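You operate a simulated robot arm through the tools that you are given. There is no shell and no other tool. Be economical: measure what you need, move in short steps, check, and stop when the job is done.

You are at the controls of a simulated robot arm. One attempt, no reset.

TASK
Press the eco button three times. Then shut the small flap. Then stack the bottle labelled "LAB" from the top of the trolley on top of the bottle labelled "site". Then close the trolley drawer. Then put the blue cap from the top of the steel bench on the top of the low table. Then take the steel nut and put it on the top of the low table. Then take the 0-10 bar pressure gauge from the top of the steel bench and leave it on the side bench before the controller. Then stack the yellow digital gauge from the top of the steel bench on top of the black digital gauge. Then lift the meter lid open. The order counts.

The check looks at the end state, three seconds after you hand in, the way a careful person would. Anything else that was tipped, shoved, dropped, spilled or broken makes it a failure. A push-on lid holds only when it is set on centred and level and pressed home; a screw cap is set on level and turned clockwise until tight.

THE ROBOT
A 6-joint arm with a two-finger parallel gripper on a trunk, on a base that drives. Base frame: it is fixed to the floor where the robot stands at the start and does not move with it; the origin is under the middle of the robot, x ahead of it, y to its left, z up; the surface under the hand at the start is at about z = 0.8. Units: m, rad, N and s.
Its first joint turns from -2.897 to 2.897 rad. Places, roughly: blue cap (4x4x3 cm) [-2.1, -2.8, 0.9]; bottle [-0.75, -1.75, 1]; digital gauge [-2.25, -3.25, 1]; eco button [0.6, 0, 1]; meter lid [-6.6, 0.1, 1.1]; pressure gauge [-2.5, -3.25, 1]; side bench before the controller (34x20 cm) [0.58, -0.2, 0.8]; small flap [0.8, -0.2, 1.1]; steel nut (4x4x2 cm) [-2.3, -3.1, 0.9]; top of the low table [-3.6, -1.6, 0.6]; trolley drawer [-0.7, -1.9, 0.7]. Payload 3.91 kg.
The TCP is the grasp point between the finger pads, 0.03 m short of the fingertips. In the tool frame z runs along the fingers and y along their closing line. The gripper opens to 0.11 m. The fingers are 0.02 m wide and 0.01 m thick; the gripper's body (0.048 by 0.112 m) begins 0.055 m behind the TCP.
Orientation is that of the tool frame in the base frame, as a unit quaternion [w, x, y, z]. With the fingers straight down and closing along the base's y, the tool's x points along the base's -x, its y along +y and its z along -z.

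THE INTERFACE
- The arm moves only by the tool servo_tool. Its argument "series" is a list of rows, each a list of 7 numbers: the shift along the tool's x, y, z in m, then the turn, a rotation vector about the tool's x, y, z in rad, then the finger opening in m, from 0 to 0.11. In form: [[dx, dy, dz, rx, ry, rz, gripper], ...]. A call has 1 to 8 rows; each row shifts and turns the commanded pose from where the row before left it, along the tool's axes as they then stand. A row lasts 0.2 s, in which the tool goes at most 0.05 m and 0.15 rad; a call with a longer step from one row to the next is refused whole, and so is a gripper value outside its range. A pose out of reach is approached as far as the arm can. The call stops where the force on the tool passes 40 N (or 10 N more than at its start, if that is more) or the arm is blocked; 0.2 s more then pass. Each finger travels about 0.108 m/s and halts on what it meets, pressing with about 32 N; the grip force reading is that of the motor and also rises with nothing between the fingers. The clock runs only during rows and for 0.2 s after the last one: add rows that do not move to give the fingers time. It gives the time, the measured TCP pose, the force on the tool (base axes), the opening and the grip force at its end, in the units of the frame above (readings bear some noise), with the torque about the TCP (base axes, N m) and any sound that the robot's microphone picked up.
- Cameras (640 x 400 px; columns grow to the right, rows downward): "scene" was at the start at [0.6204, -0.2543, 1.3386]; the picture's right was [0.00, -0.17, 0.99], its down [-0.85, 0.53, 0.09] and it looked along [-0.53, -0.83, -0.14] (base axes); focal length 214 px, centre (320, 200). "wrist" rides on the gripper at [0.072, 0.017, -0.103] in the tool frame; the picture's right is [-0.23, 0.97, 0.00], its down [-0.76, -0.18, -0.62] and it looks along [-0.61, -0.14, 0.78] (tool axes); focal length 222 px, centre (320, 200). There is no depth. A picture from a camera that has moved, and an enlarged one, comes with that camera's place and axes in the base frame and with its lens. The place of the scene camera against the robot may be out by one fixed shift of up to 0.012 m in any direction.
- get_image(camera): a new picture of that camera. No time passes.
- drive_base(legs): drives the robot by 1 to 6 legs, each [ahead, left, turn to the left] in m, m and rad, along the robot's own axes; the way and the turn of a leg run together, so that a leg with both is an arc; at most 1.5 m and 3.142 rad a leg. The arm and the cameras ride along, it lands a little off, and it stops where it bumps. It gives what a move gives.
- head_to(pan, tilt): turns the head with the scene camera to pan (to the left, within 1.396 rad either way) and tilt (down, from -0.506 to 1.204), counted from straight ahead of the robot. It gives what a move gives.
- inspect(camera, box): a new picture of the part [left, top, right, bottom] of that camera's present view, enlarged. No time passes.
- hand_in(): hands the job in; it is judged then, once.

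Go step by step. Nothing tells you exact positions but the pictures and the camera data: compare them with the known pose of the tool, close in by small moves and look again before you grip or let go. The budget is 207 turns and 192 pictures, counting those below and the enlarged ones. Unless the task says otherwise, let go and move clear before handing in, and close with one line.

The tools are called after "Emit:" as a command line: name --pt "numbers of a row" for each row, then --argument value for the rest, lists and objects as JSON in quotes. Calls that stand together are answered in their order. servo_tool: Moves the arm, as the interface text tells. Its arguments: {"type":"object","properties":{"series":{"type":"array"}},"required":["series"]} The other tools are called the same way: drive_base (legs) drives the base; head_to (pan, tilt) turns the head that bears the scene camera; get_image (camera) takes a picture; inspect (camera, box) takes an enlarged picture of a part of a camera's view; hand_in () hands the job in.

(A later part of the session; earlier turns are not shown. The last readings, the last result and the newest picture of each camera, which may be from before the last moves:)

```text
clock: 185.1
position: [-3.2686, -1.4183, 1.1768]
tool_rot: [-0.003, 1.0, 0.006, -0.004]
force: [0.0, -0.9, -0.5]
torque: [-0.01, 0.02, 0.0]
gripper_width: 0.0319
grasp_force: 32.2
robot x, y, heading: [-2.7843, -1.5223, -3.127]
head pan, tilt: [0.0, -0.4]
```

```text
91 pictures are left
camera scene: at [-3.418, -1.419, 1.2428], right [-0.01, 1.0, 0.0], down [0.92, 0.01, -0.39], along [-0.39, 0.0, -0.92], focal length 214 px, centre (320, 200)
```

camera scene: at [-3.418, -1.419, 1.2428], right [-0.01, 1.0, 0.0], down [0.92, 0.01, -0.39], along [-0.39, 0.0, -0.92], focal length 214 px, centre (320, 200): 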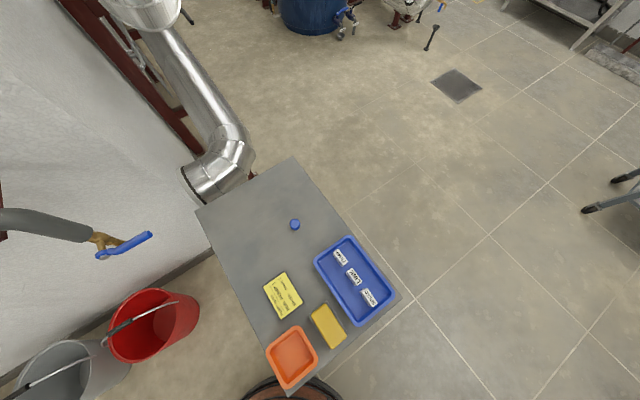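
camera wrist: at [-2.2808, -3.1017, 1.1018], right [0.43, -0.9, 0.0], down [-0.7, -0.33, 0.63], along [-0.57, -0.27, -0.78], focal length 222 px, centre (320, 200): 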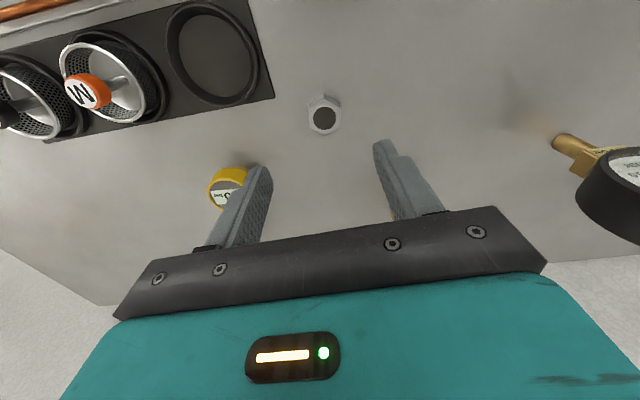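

I'll set the nut beyond the cap at about (-3.69,-1.53). I drive 5 cm closer and move over the spot.

Emit:
drive_base --legs '[[0.05, 0, 0]]'

Emit:
servo_tool --pt "-0.0468 0.0132 0 0 0 0 0.01" --pt "-0.0468 0.0132 0 0 0 0 0.01" --pt "-0.0468 0.0132 0 0 0 0 0.01" --pt "-0.0468 0.0132 0 0 0 0 0.01" --pt "-0.0468 0.0132 0 0 0 0 0.01" --pt "-0.0468 0.0132 0 0 0 0 0.01" --pt "-0.0468 0.0132 0 0 0 0 0.01" --pt "-0.0468 0.0132 0 0 0 0 0.01"

Emit:
servo_tool --pt "0 0 0.05 0 0 0 0.01" --pt "0 0 0.05 0 0 0 0.01" --pt "0 0 0.05 0 0 0 0.01" --pt "0 0 0.05 0 0 0 0.01" --pt "0 0 0.05 0 0 0 0.01" --pt "0 0 0.05 0 0 0 0.01" --pt "0 0 0.05 0 0 0 0.01" --pt "0 0 0.05 0 0 0 0.01"

Emit:
head_to --pan 0 --tilt 0.4

Emit:
get_image --camera "scene"

```text
clock: 186.0
position: [-3.318, -1.42, 1.178]
tool_rot: [-0.001, 1.0, 0.007, -0.004]
force: [-0.1, 0.4, -0.6]
torque: [0.01, -0.02, -0.03]
gripper_width: 0.032
grasp_force: 32.1
robot x, y, heading: [-2.835, -1.5269, -3.121]
head pan, tilt: [0.0, -0.4]
```

```text
clock: 187.8
position: [-3.6909, -1.5286, 1.1808]
tool_rot: [-0.003, 1.0, 0.006, -0.005]
force: [1.2, 0.8, 0.4]
torque: [-0.03, 0.15, 0.03]
gripper_width: 0.0321
grasp_force: 31.3
robot x, y, heading: [-2.8333, -1.5283, -3.129]
head pan, tilt: [0.0, -0.4]
```

```text
clock: 189.6
position: [-3.6941, -1.5289, 0.7801]
tool_rot: [-0.003, 1.0, 0.007, -0.004]
force: [0.7, 0.2, -0.8]
torque: [-0.01, 0.03, 0.0]
gripper_width: 0.0322
grasp_force: 32.0
robot x, y, heading: [-2.8302, -1.5276, -3.129]
head pan, tilt: [0.0, -0.4]
```

```text
clock: 190.7
position: [-3.6953, -1.5289, 0.7789]
tool_rot: [-0.002, 1.0, 0.007, -0.002]
force: [0.0, 0.9, -1.6]
torque: [-0.03, 0.01, 0.0]
gripper_width: 0.0322
grasp_force: 31.6
robot x, y, heading: [-2.8322, -1.5228, -3.12]
head pan, tilt: [0.0, 0.4]
```

```text
90 pictures are left
camera scene: at [-3.774, -1.5293, 0.8246], right [-0.01, 1.0, 0.0], down [0.92, 0.01, 0.38], along [0.38, 0.01, -0.92], focal length 214 px, centre (320, 200)
```

scene: 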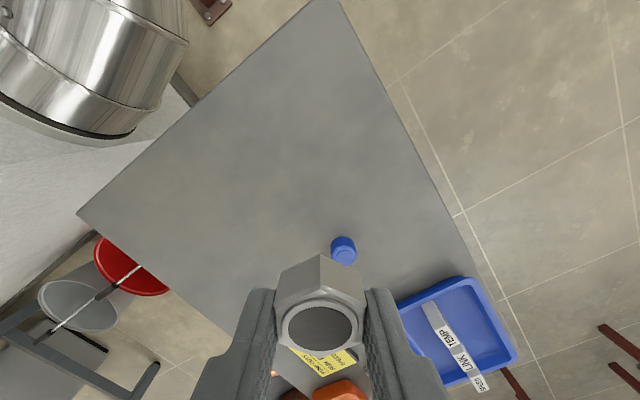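

Clear below. Lowering to contact.

Emit:
servo_tool --pt "0 0 0.045 0 0 0 0.01" --pt "0 0 0.045 0 0 0 0.01" --pt "0 0 0.04 0 0 0 0.01" --pt "0 0 0.02 0 0 0 0.01" --pt "0 0 0.006 0 0 0 0.01" --pt "0 0 0.004 0 0 0 0.01"

```text
clock: 192.1
position: [-3.6941, -1.5264, 0.6195]
tool_rot: [-0.003, 1.0, 0.007, -0.003]
force: [0.2, -0.6, -1.0]
torque: [0.0, 0.0, -0.01]
gripper_width: 0.0317
grasp_force: 32.4
robot x, y, heading: [-2.8339, -1.5273, -3.123]
head pan, tilt: [0.0, 0.4]
```

Emit:
servo_tool --pt "0 0 0.002 0 0 0 0.01" --pt "0 0 0.002 0 0 0 0.01" --pt "0 0 0.002 0 0 0 0.01" --pt "0 0 0 0 0 0 0.01"

```text
clock: 193.1
position: [-3.6947, -1.5269, 0.6149]
tool_rot: [-0.002, 1.0, 0.007, -0.004]
force: [3.9, -0.1, 24.1]
torque: [-0.08, -0.22, 0.0]
gripper_width: 0.0322
grasp_force: 32.2
robot x, y, heading: [-2.8377, -1.5274, -3.124]
head pan, tilt: [0.0, 0.4]
```

Contact. I release, rise and retract.

Emit:
servo_tool --pt "0 0 -0.0015 0 0 0 0.01" --pt "0 0 0 0 0 0 0.04" --pt "0 0 0 0 0 0 0.06" --pt "0 0 -0.02 0 0 0 0.06" --pt "0 0 -0.045 0 0 0 0.06" --pt "0 0 -0.045 0 0 0 0.06" --pt "0 0 -0.045 0 0 0 0.06" --pt "0 0 -0.045 0 0 0 0.06"

Emit:
get_image --camera "scene"

Emit:
servo_tool --pt "0 0 -0.048 0 0 0 0.06" --pt "0 0 -0.048 0 0 0 0.06" --pt "0 0 -0.048 0 0 0 0.06" --pt "0 0 -0.048 0 0 0 0.06" --pt "0 0 -0.048 0 0 0 0.06" --pt "0 0 -0.048 0 0 0 0.06" --pt "0 0 -0.048 0 0 0 0.06" --pt "0 0 -0.02 0 0 0 0.06"

Emit:
servo_tool --pt "0.0468 -0.0132 0 0 0 0 0.06" --pt "0.0468 -0.0132 0 0 0 0 0.06" --pt "0.0468 -0.0132 0 0 0 0 0.06" --pt "0.0468 -0.0132 0 0 0 0 0.06" --pt "0.0468 -0.0132 0 0 0 0 0.06" --pt "0.0468 -0.0132 0 0 0 0 0.06" --pt "0.0468 -0.0132 0 0 0 0 0.06" --pt "0.0468 -0.0132 0 0 0 0 0.06"

```text
clock: 194.9
position: [-3.6921, -1.5302, 0.8132]
tool_rot: [-0.003, 1.0, 0.007, -0.003]
force: [-0.7, 0.5, -0.5]
torque: [-0.01, -0.07, 0.0]
gripper_width: 0.0599
grasp_force: 0.1
robot x, y, heading: [-2.8343, -1.524, -3.125]
head pan, tilt: [0.0, 0.4]
```

```text
89 pictures are left
camera scene: at [-3.7725, -1.5313, 0.8597], right [-0.01, 1.0, 0.0], down [0.92, 0.01, 0.38], along [0.38, 0.01, -0.92], focal length 214 px, centre (320, 200)
```

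scene: 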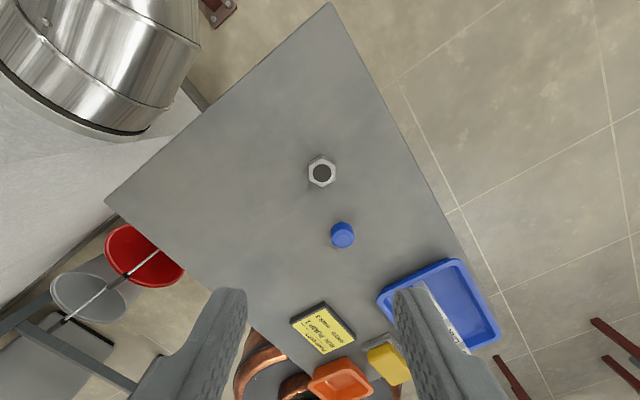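

```text
clock: 196.7
position: [-3.692, -1.5322, 1.1703]
tool_rot: [-0.003, 1.0, 0.007, -0.002]
force: [1.0, 0.1, 0.3]
torque: [0.02, -0.03, 0.02]
gripper_width: 0.0597
grasp_force: 0.0
robot x, y, heading: [-2.8341, -1.5278, -3.128]
head pan, tilt: [0.0, 0.4]
```

```text
clock: 198.5
position: [-3.3203, -1.4178, 1.1695]
tool_rot: [-0.004, 1.0, 0.008, -0.002]
force: [-0.2, 0.2, -1.4]
torque: [-0.04, -0.09, 0.0]
gripper_width: 0.0602
grasp_force: 0.0
robot x, y, heading: [-2.8319, -1.5272, -3.131]
head pan, tilt: [0.0, 0.4]
```

Both stand on the low table. Back to the bench for the pressure gauge.

Emit:
drive_base --legs '[[-0.3, 0, 0], [0, 0, 0.641], [-0.15, 0.75, 0], [0.226, 0.69, 0]]'

Emit:
head_to --pan 0 --tilt -0.5

Emit:
get_image --camera "scene"

Emit:
inspect --camera "scene" --box '[20, 0, 440, 200]'

```text
clock: 209.7
position: [-2.1372, -2.9176, 1.1708]
tool_rot: [-0.001, 0.944, 0.33, -0.004]
force: [-0.3, 0.3, -0.1]
torque: [0.02, -0.03, 0.03]
gripper_width: 0.06
grasp_force: 0.1
robot x, y, heading: [-1.6842, -2.7063, -2.469]
head pan, tilt: [0.0, 0.4]
```

```text
clock: 210.9
position: [-2.1373, -2.9175, 1.1704]
tool_rot: [-0.001, 0.944, 0.33, -0.006]
force: [0.1, 0.1, 0.1]
torque: [0.07, 0.0, -0.02]
gripper_width: 0.0599
grasp_force: 0.2
robot x, y, heading: [-1.686, -2.7077, -2.471]
head pan, tilt: [0.0, -0.499]
```

```text
88 pictures are left
camera scene: at [-2.2597, -3.0104, 1.2413], right [-0.62, 0.78, 0.0], down [0.68, 0.55, -0.48], along [-0.38, -0.3, -0.88], focal length 214 px, centre (320, 200)
```

scene: 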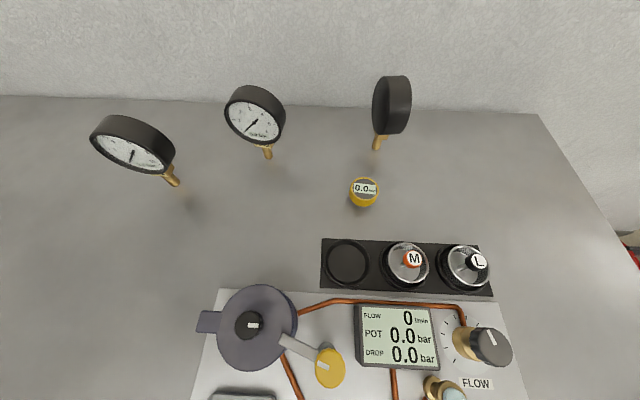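

```text
1.52 times, centred on (230, 100) of scene
camera zoom: at [-2.2597, -3.0104, 1.2413], right [-0.62, 0.78, 0.0], down [0.68, 0.55, -0.48], along [-0.38, -0.3, -0.88], focal length 327 px, centre (457, 352)
```

zoom: 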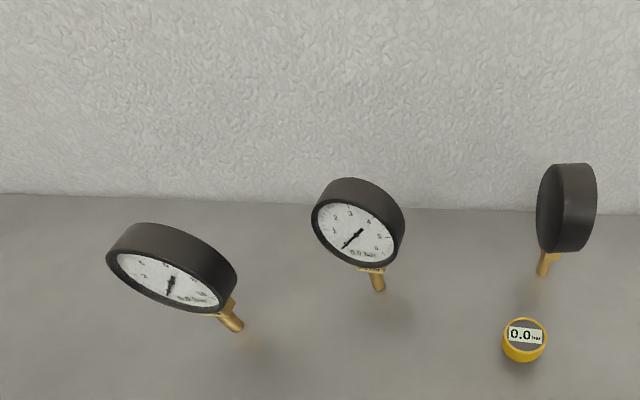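

Emit:
inspect --camera "scene" --box '[85, 110, 185, 190]'

Emit:
inspect --camera "scene" --box '[210, 80, 300, 165]'

Emit:
inspect --camera "scene" --box '[350, 65, 440, 155]'

```text
5.00 times, centred on (135, 150) of scene
camera zoom: at [-2.2597, -3.0104, 1.2413], right [-0.62, 0.78, 0.0], down [0.68, 0.55, -0.48], along [-0.38, -0.3, -0.88], focal length 1072 px, centre (1245, 450)
```

zoom: 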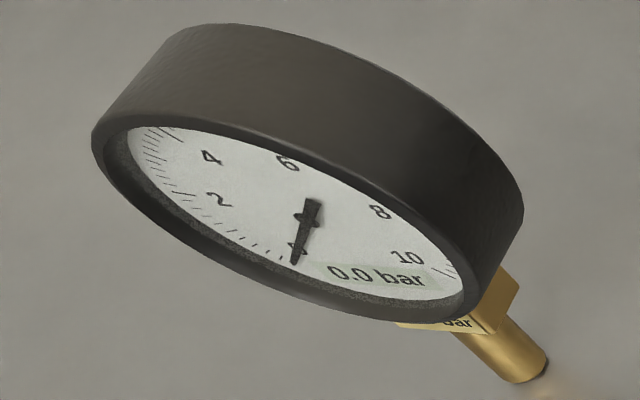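

```text
4.71 times, centred on (255, 122) of scene
camera zoom: at [-2.2597, -3.0104, 1.2413], right [-0.62, 0.78, 0.0], down [0.68, 0.55, -0.48], along [-0.38, -0.3, -0.88], focal length 1009 px, centre (626, 565)
```

zoom: 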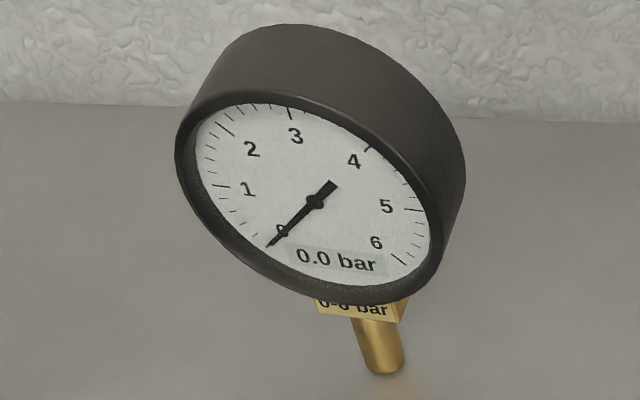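

```text
4.44 times, centred on (395, 110) of scene
camera zoom: at [-2.2597, -3.0104, 1.2413], right [-0.62, 0.78, 0.0], down [0.68, 0.55, -0.48], along [-0.38, -0.3, -0.88], focal length 953 px, centre (-13, 600)
```

zoom: 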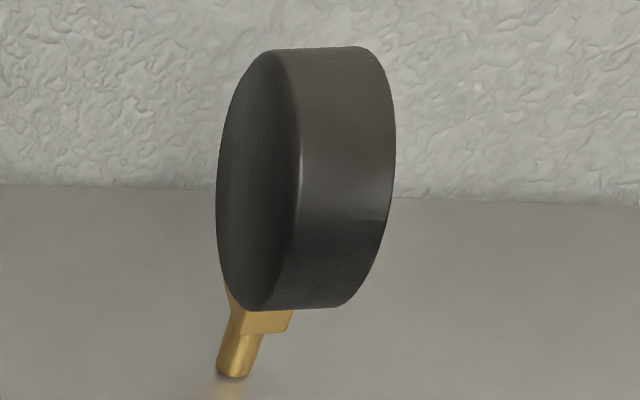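

The left gauge is the 0–10 bar one, at about (-2.265,-3.41). I shift the base left toward it and hover above for a top view.

Emit:
drive_base --legs '[[0.06, 0.19, 0]]'

Emit:
servo_tool --pt "-0.045 0 -0.005 0 0 0 0.08" --pt "-0.045 0 -0.005 0 0 0 0.08" --pt "-0.045 0 -0.005 0 0 0 0.08" --pt "-0.045 0.01 -0.005 0 0 0 0.08" --pt "-0.045 0.01 -0.005 0 0 0 0.08"

Emit:
head_to --pan 0 --tilt 0

Emit:
get_image --camera "scene"

Emit:
get_image --camera "wrist"

```text
clock: 212.5
position: [-2.0633, -3.1055, 1.1699]
tool_rot: [-0.001, 0.944, 0.33, -0.004]
force: [0.7, -0.5, 0.9]
torque: [0.02, 0.0, -0.01]
gripper_width: 0.0602
grasp_force: 0.0
robot x, y, heading: [-1.6162, -2.8897, -2.47]
head pan, tilt: [0.0, -0.499]
```

```text
clock: 213.7
position: [-2.2259, -3.2591, 1.1975]
tool_rot: [-0.002, 0.944, 0.331, -0.004]
force: [1.0, 0.7, 0.3]
torque: [-0.01, 0.07, 0.01]
gripper_width: 0.0801
grasp_force: 0.0
robot x, y, heading: [-1.6128, -2.8941, -2.47]
head pan, tilt: [0.0, -0.499]
```

```text
clock: 214.6
position: [-2.2255, -3.2587, 1.1961]
tool_rot: [-0.002, 0.944, 0.33, -0.004]
force: [0.2, 0.0, -0.7]
torque: [0.01, -0.02, -0.01]
gripper_width: 0.0802
grasp_force: 0.0
robot x, y, heading: [-1.6127, -2.891, -2.469]
head pan, tilt: [0.0, 0.0]
```

```text
83 pictures are left
camera scene: at [-2.318, -3.3277, 1.2449], right [-0.62, 0.78, 0.0], down [0.78, 0.62, -0.01], along [-0.01, 0.0, -1.0], focal length 214 px, centre (320, 200)
```

scene: 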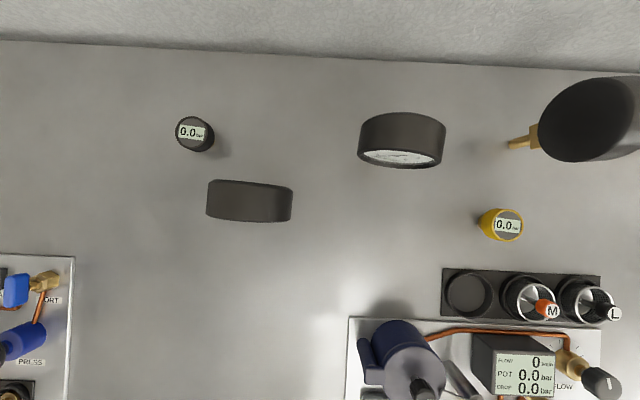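

```text
82 pictures are left
camera wrist: at [-2.1579, -3.2282, 1.2989], right [0.43, -0.9, 0.0], down [-0.7, -0.34, 0.63], along [-0.57, -0.27, -0.78], focal length 222 px, centre (320, 200)
```

wrist: 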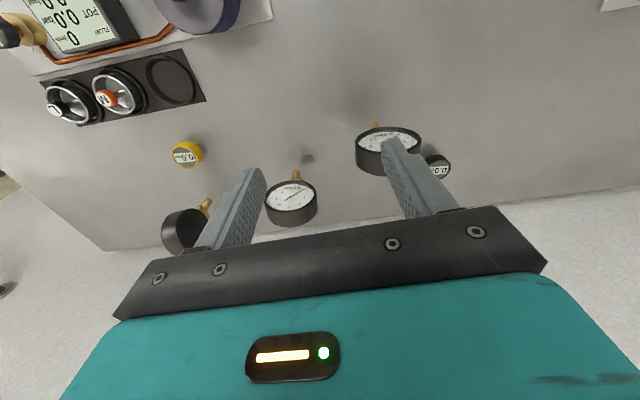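

From above: the 10-bar gauge is a 4 cm thick, 11 cm disc, centre about (-2.26,-3.40), z≈0.96, facing nearly straight at me. I go above it and turn the hand a quarter turn so the fingers straddle its thickness.

Emit:
servo_tool --pt "-0.029 0.0222 0 0 0 0 0.08" --pt "-0.029 0.0222 0 0 0 0 0.08" --pt "-0.029 0.0222 0 0 0 0 0.08" --pt "-0.029 0.0222 0 0 0 0 0.08"

Emit:
servo_tool --pt "0 0 0 0 0 -0.1487 0.08" --pt "0 0 0 0 0 -0.1487 0.08" --pt "0 0 0 0 0 -0.1487 0.08" --pt "0 0 0 0 0 -0.1487 0.08" --pt "0 0 0 0 0 -0.1487 0.08"

Emit:
servo_tool --pt "0 0 0 0 0 -0.1487 0.08" --pt "0 0 0 0 0 -0.1487 0.08" --pt "0 0 0 0 0 -0.1487 0.08" --pt "0 0 0 0 0 -0.1487 0.08" --pt "0 0 0 0 0 -0.1487 0.08"

Emit:
head_to --pan 0 --tilt 0.35

Emit:
get_image --camera "scene"

Emit:
get_image --camera "wrist"

```text
clock: 215.6
position: [-2.263, -3.4028, 1.1972]
tool_rot: [-0.002, 0.944, 0.331, -0.004]
force: [1.1, 0.8, 1.0]
torque: [-0.1, 0.05, -0.02]
gripper_width: 0.0802
grasp_force: 0.1
robot x, y, heading: [-1.6124, -2.8902, -2.466]
head pan, tilt: [0.0, 0.0]
```

```text
clock: 216.8
position: [-2.2613, -3.403, 1.1959]
tool_rot: [-0.002, 0.758, 0.652, -0.002]
force: [0.1, -0.4, -1.0]
torque: [0.01, -0.01, 0.0]
gripper_width: 0.0797
grasp_force: 0.0
robot x, y, heading: [-1.6143, -2.8904, -2.466]
head pan, tilt: [0.0, 0.0]
```

```text
clock: 218.0
position: [-2.2611, -3.4025, 1.197]
tool_rot: [-0.003, 0.47, 0.883, -0.002]
force: [0.1, 1.0, 0.9]
torque: [-0.01, -0.01, -0.01]
gripper_width: 0.0801
grasp_force: 0.1
robot x, y, heading: [-1.6111, -2.8923, -2.466]
head pan, tilt: [0.0, 0.0]
```

```text
clock: 218.8
position: [-2.2614, -3.4028, 1.197]
tool_rot: [-0.003, 0.471, 0.882, -0.003]
force: [-0.8, 0.2, -0.1]
torque: [-0.01, -0.02, 0.0]
gripper_width: 0.08
grasp_force: 0.1
robot x, y, heading: [-1.6112, -2.8918, -2.466]
head pan, tilt: [0.0, 0.351]
```

```text
81 pictures are left
camera scene: at [-2.2243, -3.4662, 1.2403], right [-0.83, -0.56, 0.01], down [-0.52, 0.78, 0.35], along [-0.2, 0.28, -0.94], focal length 214 px, centre (320, 200)
```

scene: 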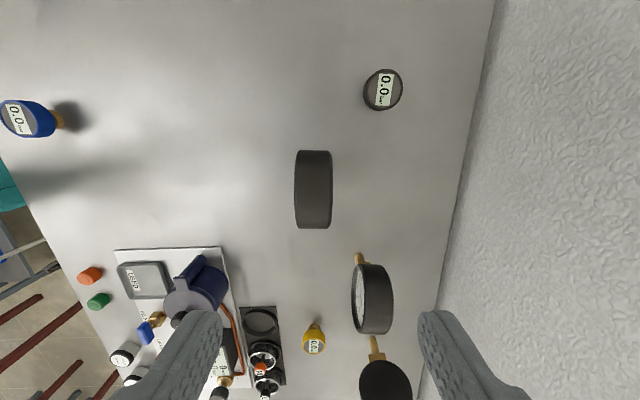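

```text
80 pictures are left
camera wrist: at [-2.2867, -3.3334, 1.2993], right [0.94, 0.35, -0.01], down [0.28, -0.73, 0.62], along [0.21, -0.58, -0.78], focal length 222 px, centre (320, 200)
```

wrist: 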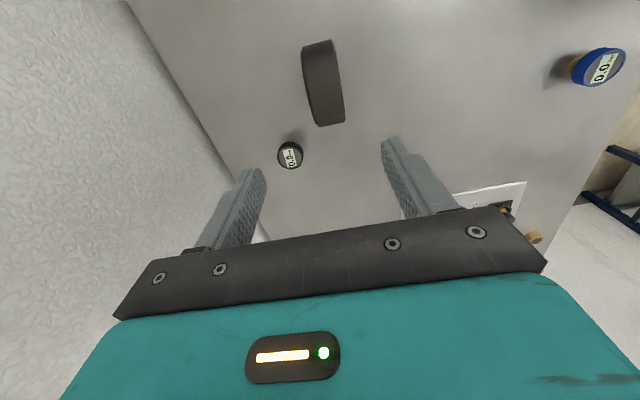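

Aligned with the disc's thickness. I correct slightly and descend to just above its rim.

Emit:
servo_tool --pt "0.009 0.005 0.04 0 0 0 0.08" --pt "0 0 0.045 0 0 0 0.08" --pt "0 0 0.045 0 0 0 0.08" --pt "0 0 0 0 0 0 0.08"

Emit:
get_image --camera "scene"

Emit:
get_image --camera "wrist"

```text
clock: 219.8
position: [-2.264, -3.3925, 1.0659]
tool_rot: [-0.003, 0.471, 0.882, -0.002]
force: [-0.2, -0.8, 0.3]
torque: [0.01, -0.05, 0.01]
gripper_width: 0.0798
grasp_force: 0.1
robot x, y, heading: [-1.61, -2.8943, -2.461]
head pan, tilt: [0.0, 0.351]
```

```text
79 pictures are left
camera scene: at [-2.2282, -3.4563, 1.1104], right [-0.83, -0.56, 0.01], down [-0.52, 0.78, 0.35], along [-0.2, 0.29, -0.94], focal length 214 px, centre (320, 200)
```

scene: 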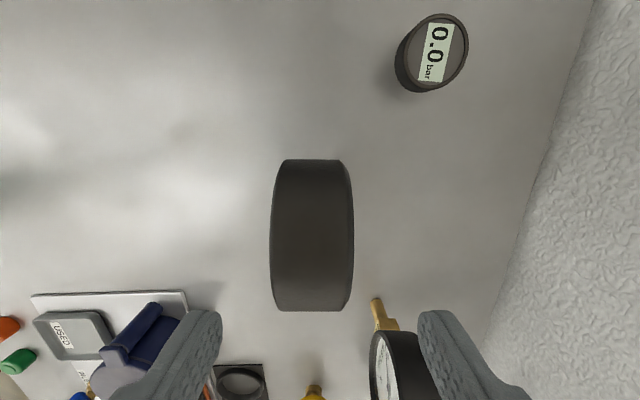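

```text
78 pictures are left
camera wrist: at [-2.2907, -3.3236, 1.1693], right [0.94, 0.35, -0.01], down [0.28, -0.73, 0.62], along [0.21, -0.58, -0.78], focal length 222 px, centre (320, 200)
```

wrist: 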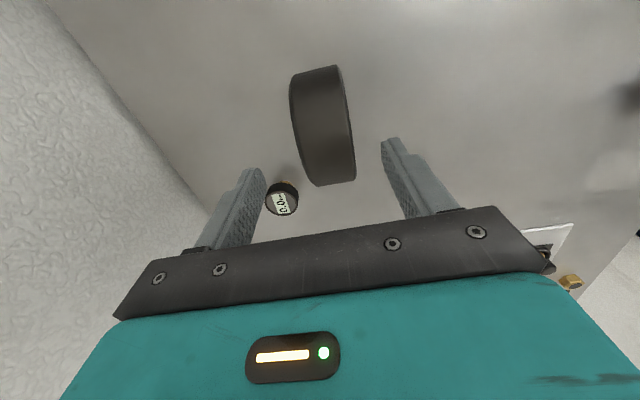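

Well placed. I lower until the fingers straddle the disc, then close gently.

Emit:
servo_tool --pt "0.002 0.003 0.02 0 0 0 0.08" --pt "0 0 0.025 0 0 0 0.08" --pt "0 0 0.025 0 0 0 0.08" --pt "0 0 0.01 0 0 0 0.08" --pt "0 0 0 0 0 0 0.08"

Emit:
get_image --camera "scene"

Emit:
get_image --camera "wrist"

```text
clock: 221.1
position: [-2.2629, -3.3884, 0.9865]
tool_rot: [-0.003, 0.471, 0.882, -0.002]
force: [-1.2, -0.6, -0.1]
torque: [-0.03, 0.0, -0.02]
gripper_width: 0.0799
grasp_force: 0.1
robot x, y, heading: [-1.6106, -2.8895, -2.465]
head pan, tilt: [0.0, 0.351]
```

```text
77 pictures are left
camera scene: at [-2.2268, -3.4522, 1.0309], right [-0.83, -0.56, 0.01], down [-0.52, 0.78, 0.35], along [-0.2, 0.29, -0.94], focal length 214 px, centre (320, 200)
```

scene: 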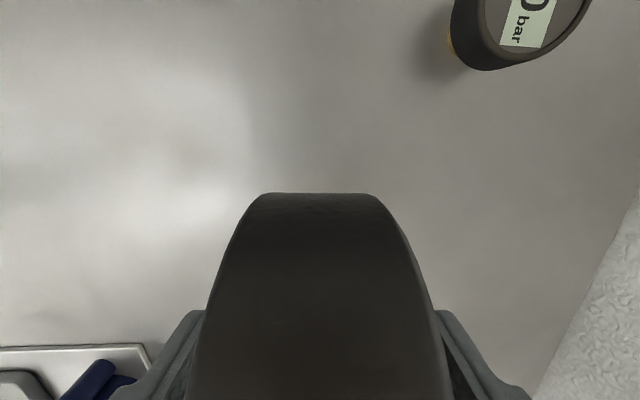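

```text
76 pictures are left
camera wrist: at [-2.2892, -3.3195, 1.0898], right [0.94, 0.35, -0.01], down [0.28, -0.73, 0.62], along [0.21, -0.58, -0.78], focal length 222 px, centre (320, 200)
```

wrist: 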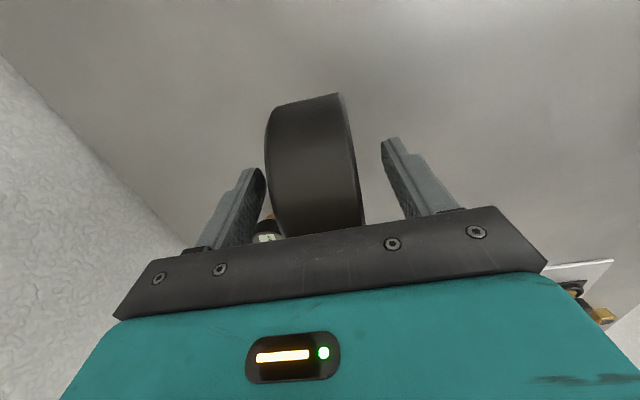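

Centred between the fingers. I close gently.

Emit:
servo_tool --pt "0 0 0 0 0 0 0.065" --pt "0 0 0 0 0 0 0.055" --pt "0 0 0 0 0 0 0.05" --pt "0 0 0 0 0 0 0.045" --pt "0 0 0 0 0 0 0.04" --pt "0 0 0 0 0 0 0.03" --pt "0 0 0 0 0 0 0.03"

Emit:
get_image --camera "wrist"

```text
clock: 222.7
position: [-2.2636, -3.3881, 0.9852]
tool_rot: [-0.004, 0.471, 0.882, -0.003]
force: [2.1, 1.0, -0.3]
torque: [0.12, -0.14, 0.0]
gripper_width: 0.0409
grasp_force: 32.4
robot x, y, heading: [-1.6186, -2.8907, -2.466]
head pan, tilt: [0.0, 0.351]
```

```text
75 pictures are left
camera wrist: at [-2.2892, -3.3194, 1.0899], right [0.94, 0.35, -0.01], down [0.28, -0.73, 0.62], along [0.21, -0.58, -0.78], focal length 222 px, centre (320, 200)
```

wrist: 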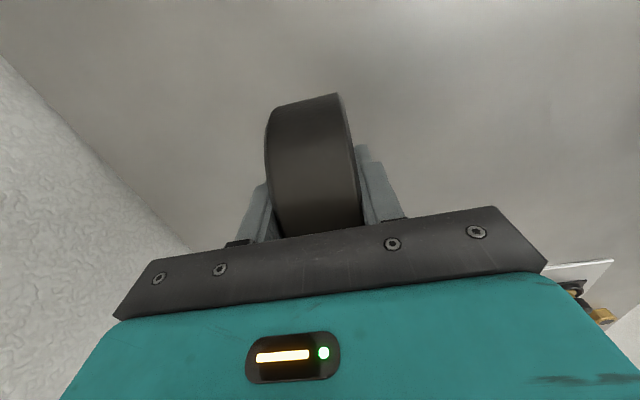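

Gripped at 4.1 cm. I lift straight up.

Emit:
servo_tool --pt "0 0 -0.01 0 0 0 0.03" --pt "0 0 -0.03 0 0 0 0.03" --pt "0 0 -0.04 0 0 0 0.03" --pt "0 0 -0.04 0 0 0 0.03" --pt "0 0 -0.04 0 0 0 0.03" --pt "0 0 -0.03 0 0 0 0.03"

Emit:
get_image --camera "scene"

Emit:
get_image --camera "wrist"

```text
clock: 224.1
position: [-2.2623, -3.388, 1.1772]
tool_rot: [-0.004, 0.471, 0.882, -0.001]
force: [-0.5, -0.3, -4.8]
torque: [0.03, 0.03, 0.01]
gripper_width: 0.0408
grasp_force: 31.8
robot x, y, heading: [-1.6138, -2.8923, -2.47]
head pan, tilt: [0.0, 0.351]
```

```text
74 pictures are left
camera scene: at [-2.2257, -3.4516, 1.221], right [-0.83, -0.56, 0.01], down [-0.52, 0.78, 0.35], along [-0.2, 0.29, -0.94], focal length 214 px, centre (320, 200)
```

scene: 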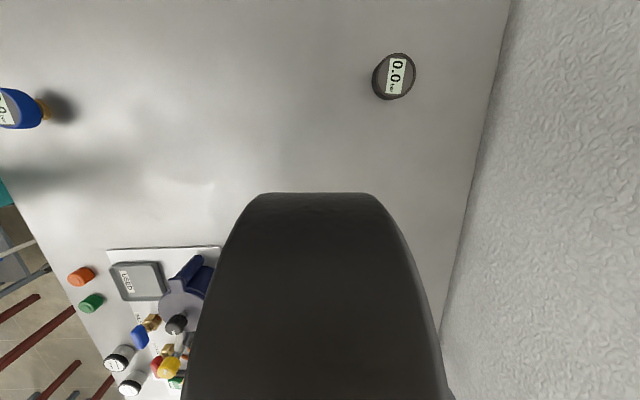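

```text
73 pictures are left
camera wrist: at [-2.2882, -3.3189, 1.2799], right [0.94, 0.35, -0.01], down [0.28, -0.73, 0.62], along [0.21, -0.58, -0.78], focal length 222 px, centre (320, 200)
```

wrist: 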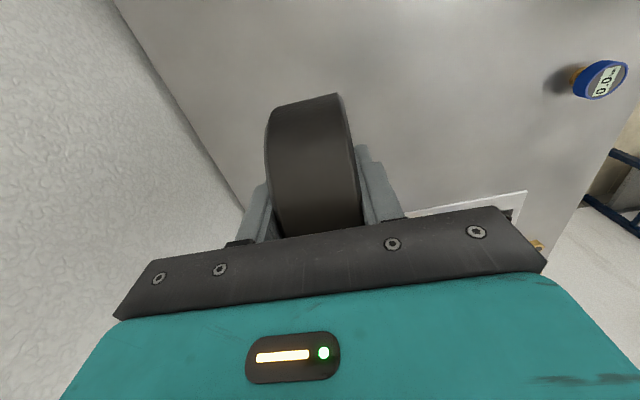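

The gauge is held. I pull the hand in toward the robot before driving.

Emit:
servo_tool --pt "0 0.03 -0.006 0 0 0 0.03" --pt "0 0.045 -0.006 0 0 0 0.03" --pt "0 0.045 -0.006 0 0 0 0.03" --pt "0 0.045 -0.006 0 0 0 0.03" --pt "0 0.045 -0.006 0 0 0 0.03" --pt "0 0.045 -0.006 0 0 0 0.03" --pt "0 0.045 0 0 0 0 0.03" --pt "0 0.03 0 0 0 0 0.03"

Emit:
drive_base --legs '[[-0.878, 0.47, 0], [-0.497, 0.206, 0], [-0.582, -0.313, 0]]'

Emit:
get_image --camera "scene"

```text
clock: 225.8
position: [-1.9879, -3.205, 1.2098]
tool_rot: [-0.003, 0.471, 0.882, -0.001]
force: [-0.6, -0.3, -5.8]
torque: [0.09, -0.04, -0.01]
gripper_width: 0.0411
grasp_force: 32.3
robot x, y, heading: [-1.6119, -2.8925, -2.464]
head pan, tilt: [0.0, 0.351]
```

```text
clock: 237.1
position: [-0.2097, -2.2412, 1.2115]
tool_rot: [-0.003, 0.47, 0.883, -0.003]
force: [0.0, 0.0, -4.9]
torque: [0.03, 0.02, 0.0]
gripper_width: 0.0411
grasp_force: 31.9
robot x, y, heading: [0.1638, -1.9297, -2.465]
head pan, tilt: [0.0, 0.351]
```

```text
72 pictures are left
camera scene: at [-0.1723, -2.3051, 1.2555], right [-0.83, -0.56, 0.01], down [-0.52, 0.78, 0.35], along [-0.2, 0.29, -0.94], focal length 214 px, centre (320, 200)
```

scene: 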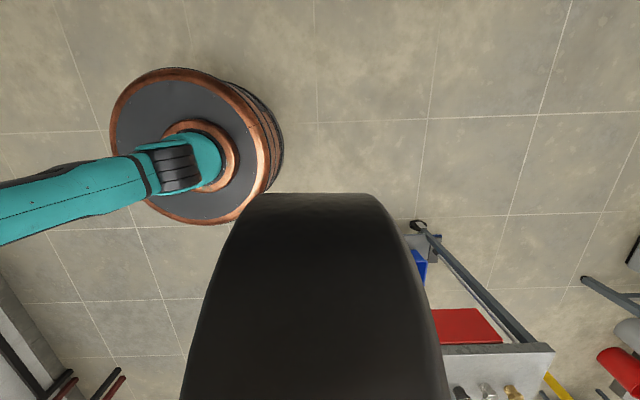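

On course. I continue round to the controller bench.

Emit:
drive_base --legs '[[-0.459, -0.785, 0], [0, 0, 2.465], [-0.03, 1.0, 0]]'

Emit:
get_image --camera "wrist"

Emit:
head_to --pan 0.3 --tilt -0.4

Emit:
get_image --camera "scene"

```text
clock: 252.6
position: [0.5, -0.0114, 1.211]
tool_rot: [0.001, -0.671, 0.741, -0.004]
force: [-0.5, -0.4, -4.6]
torque: [-0.06, 0.01, -0.03]
gripper_width: 0.0408
grasp_force: 31.6
robot x, y, heading: [0.0091, -0.0187, -0.012]
head pan, tilt: [0.0, 0.351]
```

```text
71 pictures are left
camera wrist: at [0.4753, -0.0829, 1.3144], right [-0.95, 0.32, -0.01], down [0.25, 0.74, 0.62], along [0.2, 0.59, -0.78], focal length 222 px, centre (320, 200)
```

wrist: 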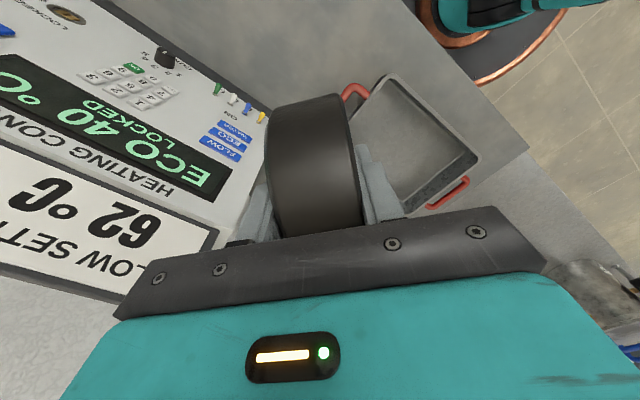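

```text
clock: 253.7
position: [0.5, -0.0125, 1.2117]
tool_rot: [0.0, -0.672, 0.74, -0.004]
force: [0.1, -0.2, -4.5]
torque: [-0.03, 0.03, -0.02]
gripper_width: 0.0411
grasp_force: 31.7
robot x, y, heading: [0.0141, -0.0188, -0.016]
head pan, tilt: [0.3, -0.4]
```

```text
70 pictures are left
camera scene: at [0.4853, 0.1331, 1.2782], right [0.95, -0.09, -0.29], down [-0.2, -0.91, -0.37], along [-0.23, 0.41, -0.88], focal length 214 px, centre (320, 200)
```

scene: 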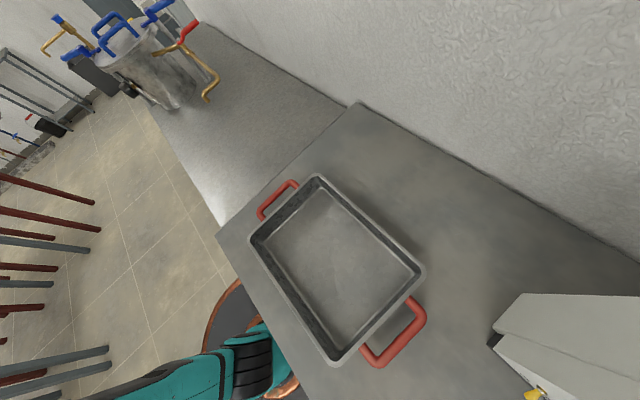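

I'm at the controller. I move the gauge over the clear spot in front of the controller, about (0.575,-0.165).

Emit:
servo_tool --pt "0.036 -0.0223 0 0 0 0 0.03" --pt "0.036 -0.0223 0 0 0 0 0.03" --pt "0.036 -0.0223 0 0 0 0 0.03" --pt "0.036 -0.0223 0 0 0 0 0.03" --pt "0 0 0 0 0 0 0.03"

Emit:
head_to --pan 0 --tilt 0.1

Emit:
get_image --camera "scene"

Emit:
get_image --camera "wrist"

```text
clock: 254.9
position: [0.5768, -0.165, 1.2119]
tool_rot: [0.001, -0.672, 0.74, -0.003]
force: [-0.1, 0.1, -4.7]
torque: [-0.05, 0.02, -0.01]
gripper_width: 0.0412
grasp_force: 31.3
robot x, y, heading: [0.0137, -0.0131, -0.011]
head pan, tilt: [0.3, -0.4]
```

```text
clock: 255.8
position: [0.576, -0.1638, 1.2118]
tool_rot: [0.001, -0.672, 0.74, -0.003]
force: [-0.5, 0.5, -4.0]
torque: [-0.03, 0.01, 0.02]
gripper_width: 0.0408
grasp_force: 32.0
robot x, y, heading: [0.0154, -0.0126, -0.012]
head pan, tilt: [0.0, 0.099]
```

```text
69 pictures are left
camera scene: at [0.5787, -0.0633, 1.2568], right [1.0, -0.1, 0.01], down [-0.1, -0.99, 0.1], along [0.0, -0.1, -0.99], focal length 214 px, centre (320, 200)
```

scene: 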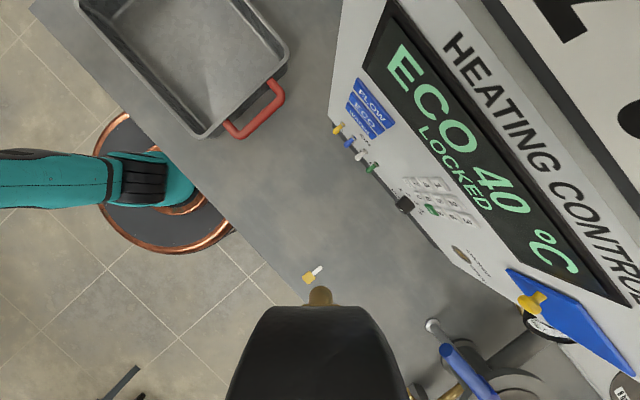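

```text
68 pictures are left
camera wrist: at [0.5512, -0.2352, 1.3148], right [-0.95, 0.32, -0.01], down [0.25, 0.74, 0.62], along [0.2, 0.59, -0.78], focal length 222 px, centre (320, 200)
```

wrist: 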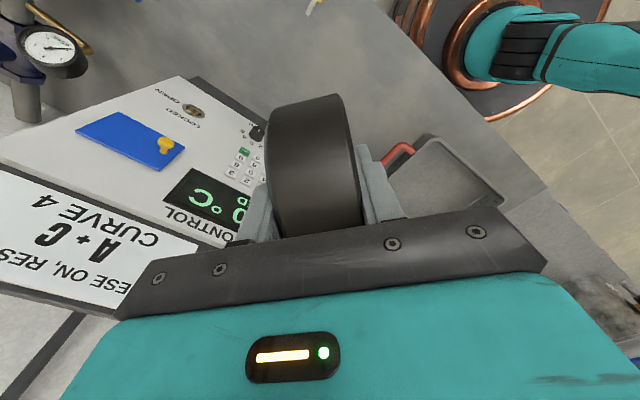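

The spot is clear all round. I lower the gauge.

Emit:
servo_tool --pt "0 0 0.045 0 0 0 0.03" --pt "0 0 0.045 0 0 0 0.03" --pt "0 0 0.045 0 0 0 0.03" --pt "0 0 0.045 0 0 0 0.03" --pt "0 0 0.03 0 0 0 0.03" --pt "0 0 0.02 0 0 0 0.03" --pt "0 0 0.01 0 0 0 0.03"

Emit:
get_image --camera "scene"

Emit:
get_image --camera "wrist"

```text
clock: 257.4
position: [0.5769, -0.1654, 0.9727]
tool_rot: [0.001, -0.672, 0.741, -0.004]
force: [-0.7, 0.2, -5.0]
torque: [-0.04, -0.01, 0.0]
gripper_width: 0.0407
grasp_force: 32.3
robot x, y, heading: [0.0132, -0.0185, -0.006]
head pan, tilt: [0.0, 0.099]
```

```text
67 pictures are left
camera scene: at [0.5798, -0.0645, 1.0171], right [1.0, -0.1, 0.01], down [-0.1, -0.99, 0.1], along [0.0, -0.1, -0.99], focal length 214 px, centre (320, 200)
```

scene: 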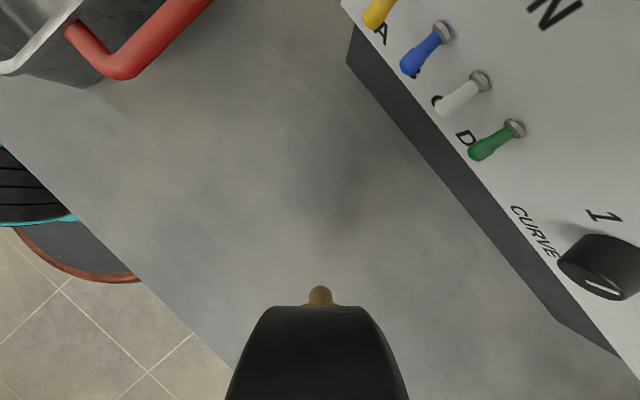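

```text
66 pictures are left
camera wrist: at [0.5522, -0.2364, 1.0751], right [-0.95, 0.32, -0.01], down [0.25, 0.74, 0.62], along [0.2, 0.59, -0.78], focal length 222 px, centre (320, 200)
```

wrist: 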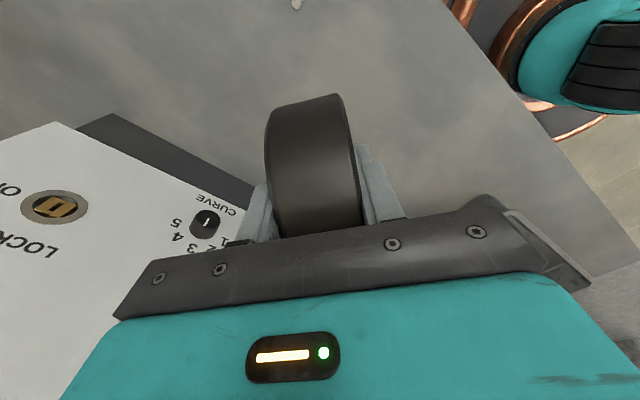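

Level and clear. I creep down to contact.

Emit:
servo_tool --pt "0 0 0.008 0 0 0 0.03" --pt "0 0 0.006 0 0 0 0.03" --pt "0 0 0.006 0 0 0 0.03" --pt "0 0 0.005 0 0 0 0.03" --pt "0 0 0.004 0 0 0 0.03" --pt "0 0 0.004 0 0 0 0.03" --pt "0 0 0 0 0 0 0.03"

```text
clock: 259.0
position: [0.5757, -0.1656, 0.9379]
tool_rot: [0.002, -0.672, 0.741, -0.004]
force: [-0.4, -0.5, -4.6]
torque: [-0.02, -0.05, -0.03]
gripper_width: 0.041
grasp_force: 31.9
robot x, y, heading: [0.0116, -0.0177, -0.016]
head pan, tilt: [0.0, 0.099]
```

Emit:
servo_tool --pt "0 0 0.003 0 0 0 0.03" --pt "0 0 0.003 0 0 0 0.03" --pt "0 0 0.002 0 0 0 0.03" --pt "0 0 0.002 0 0 0 0.03" --pt "0 0 0.002 0 0 0 0.03" --pt "0 0 0 0 0 0 0.03"

```text
clock: 260.4
position: [0.576, -0.1667, 0.9263]
tool_rot: [0.001, -0.672, 0.741, -0.004]
force: [-1.2, 0.2, -4.6]
torque: [-0.05, 0.01, 0.03]
gripper_width: 0.0409
grasp_force: 32.3
robot x, y, heading: [0.0129, -0.0167, -0.012]
head pan, tilt: [0.0, 0.099]
```

Emit:
servo_tool --pt "0 0 0.002 0 0 0 0.03" --pt "0 0 0.002 0 0 0 0.03" --pt "0 0 0.0015 0 0 0 0.03" --pt "0 0 0.0015 0 0 0 0.03" --pt "0 0 0 0 0 0 0.03"

Emit:
get_image --camera "scene"

```text
clock: 261.6
position: [0.5765, -0.166, 0.9211]
tool_rot: [0.0, -0.672, 0.741, -0.004]
force: [4.1, -1.3, 31.4]
torque: [-0.01, -0.35, -0.01]
gripper_width: 0.0409
grasp_force: 32.1
robot x, y, heading: [0.0117, -0.0173, -0.01]
head pan, tilt: [0.0, 0.099]
```

```text
65 pictures are left
camera scene: at [0.5788, -0.0649, 0.9663], right [1.0, -0.1, 0.01], down [-0.1, -0.99, 0.1], along [0.0, -0.1, -0.99], focal length 214 px, centre (320, 200)
```

scene: 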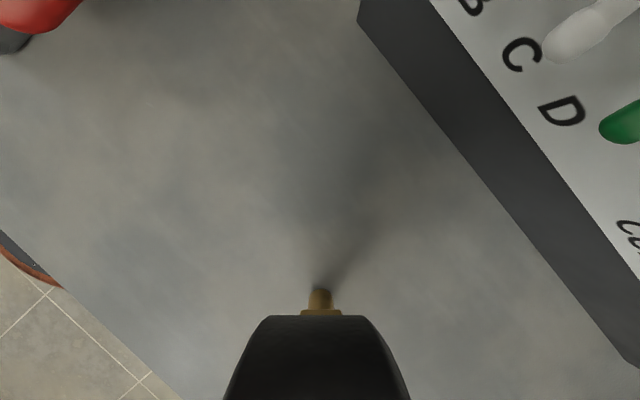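

Contact. I relieve the pressure, then open slowly.

Emit:
servo_tool --pt "0 0 -0.0012 0 0 0 0.03" --pt "0 0 0 0 0 0 0.03"

```text
clock: 262.2
position: [0.5765, -0.1665, 0.9214]
tool_rot: [0.0, -0.672, 0.741, -0.003]
force: [1.9, -1.5, 10.1]
torque: [-0.18, -0.35, -0.01]
gripper_width: 0.0411
grasp_force: 31.9
robot x, y, heading: [0.0103, -0.0203, -0.012]
head pan, tilt: [0.0, 0.099]
```

Emit:
servo_tool --pt "0 0 -0.0006 0 0 0 0.03" --pt "0 0 0 0 0 0 0.03"

```text
clock: 262.8
position: [0.5757, -0.1664, 0.9224]
tool_rot: [0.0, -0.671, 0.741, -0.003]
force: [0.5, -0.1, -4.8]
torque: [-0.02, 0.0, -0.02]
gripper_width: 0.041
grasp_force: 32.0
robot x, y, heading: [0.0088, -0.0185, -0.01]
head pan, tilt: [0.0, 0.099]
```

Just off contact by a fraction of a mm. I lower a hair and open slowly.

Emit:
servo_tool --pt "0 0 0.0003 0 0 0 0.03" --pt "0 0 0 0 0 0 0.042" --pt "0 0 0 0 0 0 0.044" --pt "0 0 0 0 0 0 0.048" --pt "0 0 0 0 0 0 0.055" --pt "0 0 0 0 0 0 0.065" --pt "0 0 0 0 0 0 0.08"

Emit:
get_image --camera "scene"

Emit:
get_image --camera "wrist"

```text
clock: 264.4
position: [0.5766, -0.1666, 0.9222]
tool_rot: [0.001, -0.671, 0.742, -0.004]
force: [-0.9, -0.5, 0.8]
torque: [0.04, -0.03, 0.02]
gripper_width: 0.0801
grasp_force: 0.1
robot x, y, heading: [0.0128, -0.0193, -0.018]
head pan, tilt: [0.0, 0.099]
```

```text
64 pictures are left
camera scene: at [0.5793, -0.0644, 0.9673], right [1.0, -0.1, 0.01], down [-0.1, -0.99, 0.1], along [0.0, -0.1, -0.99], focal length 214 px, centre (320, 200)
```

scene: 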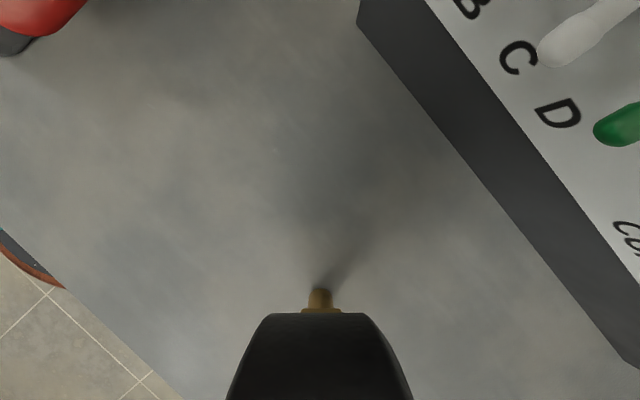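

```text
63 pictures are left
camera wrist: at [0.5517, -0.2363, 1.0253], right [-0.95, 0.32, -0.01], down [0.25, 0.74, 0.62], along [0.2, 0.59, -0.78], focal length 222 px, centre (320, 200)
```

wrist: 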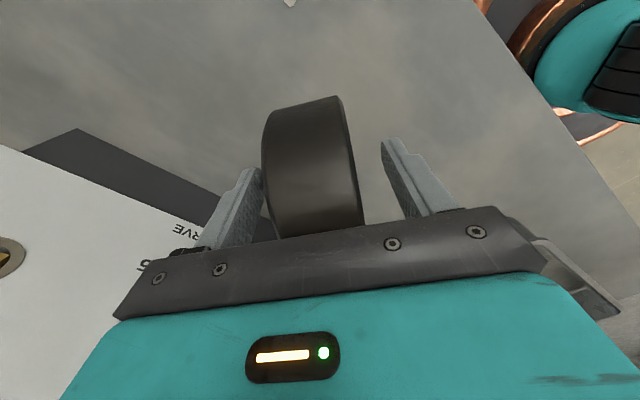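

The gauge stands on its own. I open wider and rise straight up.

Emit:
servo_tool --pt "0 0 0 0 0 0 0.1" --pt "0 0 0 0 0 0 0.1" --pt "0 0 -0.015 0 0 0 0.1" --pt "0 0 -0.03 0 0 0 0.1" --pt "0 0 -0.045 0 0 0 0.1" --pt "0 0 -0.045 0 0 0 0.1" --pt "0 0 -0.045 0 0 0 0.1" --pt "0 0 -0.045 0 0 0 0.1"

Emit:
servo_tool --pt "0 0 -0.045 0 0 0 0.1" --pt "0 0.045 0 0 0 0 0.1" --pt "0 0.045 0 0 0 0 0.1" --pt "0 0.045 0 0 0 0 0.1"

Emit:
head_to --pan -0.4 --tilt 0.3

Emit:
get_image --camera "scene"

```text
clock: 266.2
position: [0.5762, -0.1637, 1.1444]
tool_rot: [0.001, -0.672, 0.741, -0.004]
force: [-0.4, 0.0, 0.3]
torque: [0.01, -0.01, -0.02]
gripper_width: 0.1
grasp_force: 0.1
robot x, y, heading: [0.0108, -0.019, -0.015]
head pan, tilt: [0.0, 0.099]
```

```text
clock: 267.2
position: [0.4421, -0.1504, 1.1899]
tool_rot: [0.0, -0.672, 0.741, -0.004]
force: [0.5, 0.1, -0.2]
torque: [0.01, 0.05, -0.03]
gripper_width: 0.1001
grasp_force: 0.0
robot x, y, heading: [0.0136, -0.0186, -0.011]
head pan, tilt: [0.0, 0.099]
```

```text
clock: 268.1
position: [0.4404, -0.1496, 1.189]
tool_rot: [0.001, -0.672, 0.741, -0.004]
force: [0.2, 0.2, -0.7]
torque: [0.03, 0.01, -0.04]
gripper_width: 0.1001
grasp_force: 0.0
robot x, y, heading: [0.0133, -0.0215, -0.01]
head pan, tilt: [-0.4, 0.3]
```

```text
62 pictures are left
camera scene: at [0.4784, -0.0705, 1.2419], right [0.91, -0.09, 0.39], down [-0.21, -0.94, 0.28], along [0.35, -0.33, -0.88], focal length 214 px, centre (320, 200)
```

scene: 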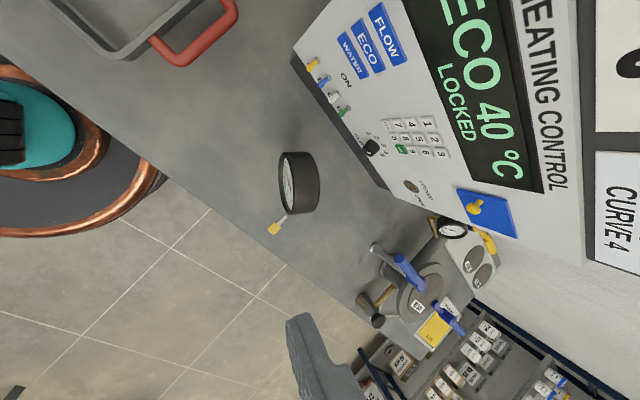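

The gauge stands upright before the controller. Now I drive back to the steel bench for the yellow digital gauge.

Emit:
drive_base --legs '[[0.03, -1.02, 0], [0, 0, -2.455], [0.459, 0.785, 0]]'

Emit:
drive_base --legs '[[0.582, 0.313, 0], [0.497, -0.206, 0]]'

```text
clock: 283.4
position: [-0.2204, -2.1122, 1.1897]
tool_rot: [-0.003, 0.452, 0.892, -0.002]
force: [-0.2, 0.3, 0.0]
torque: [-0.01, 0.02, 0.03]
gripper_width: 0.1
grasp_force: 0.0
robot x, y, heading: [0.1876, -1.9235, -2.423]
head pan, tilt: [-0.4, 0.3]
```

```text
clock: 289.8
position: [-0.9623, -2.8952, 1.1907]
tool_rot: [-0.004, 0.449, 0.893, -0.002]
force: [-0.3, 0.5, 0.7]
torque: [-0.01, -0.02, 0.01]
gripper_width: 0.1002
grasp_force: 0.1
robot x, y, heading: [-0.5554, -2.7034, -2.419]
head pan, tilt: [-0.4, 0.3]
```

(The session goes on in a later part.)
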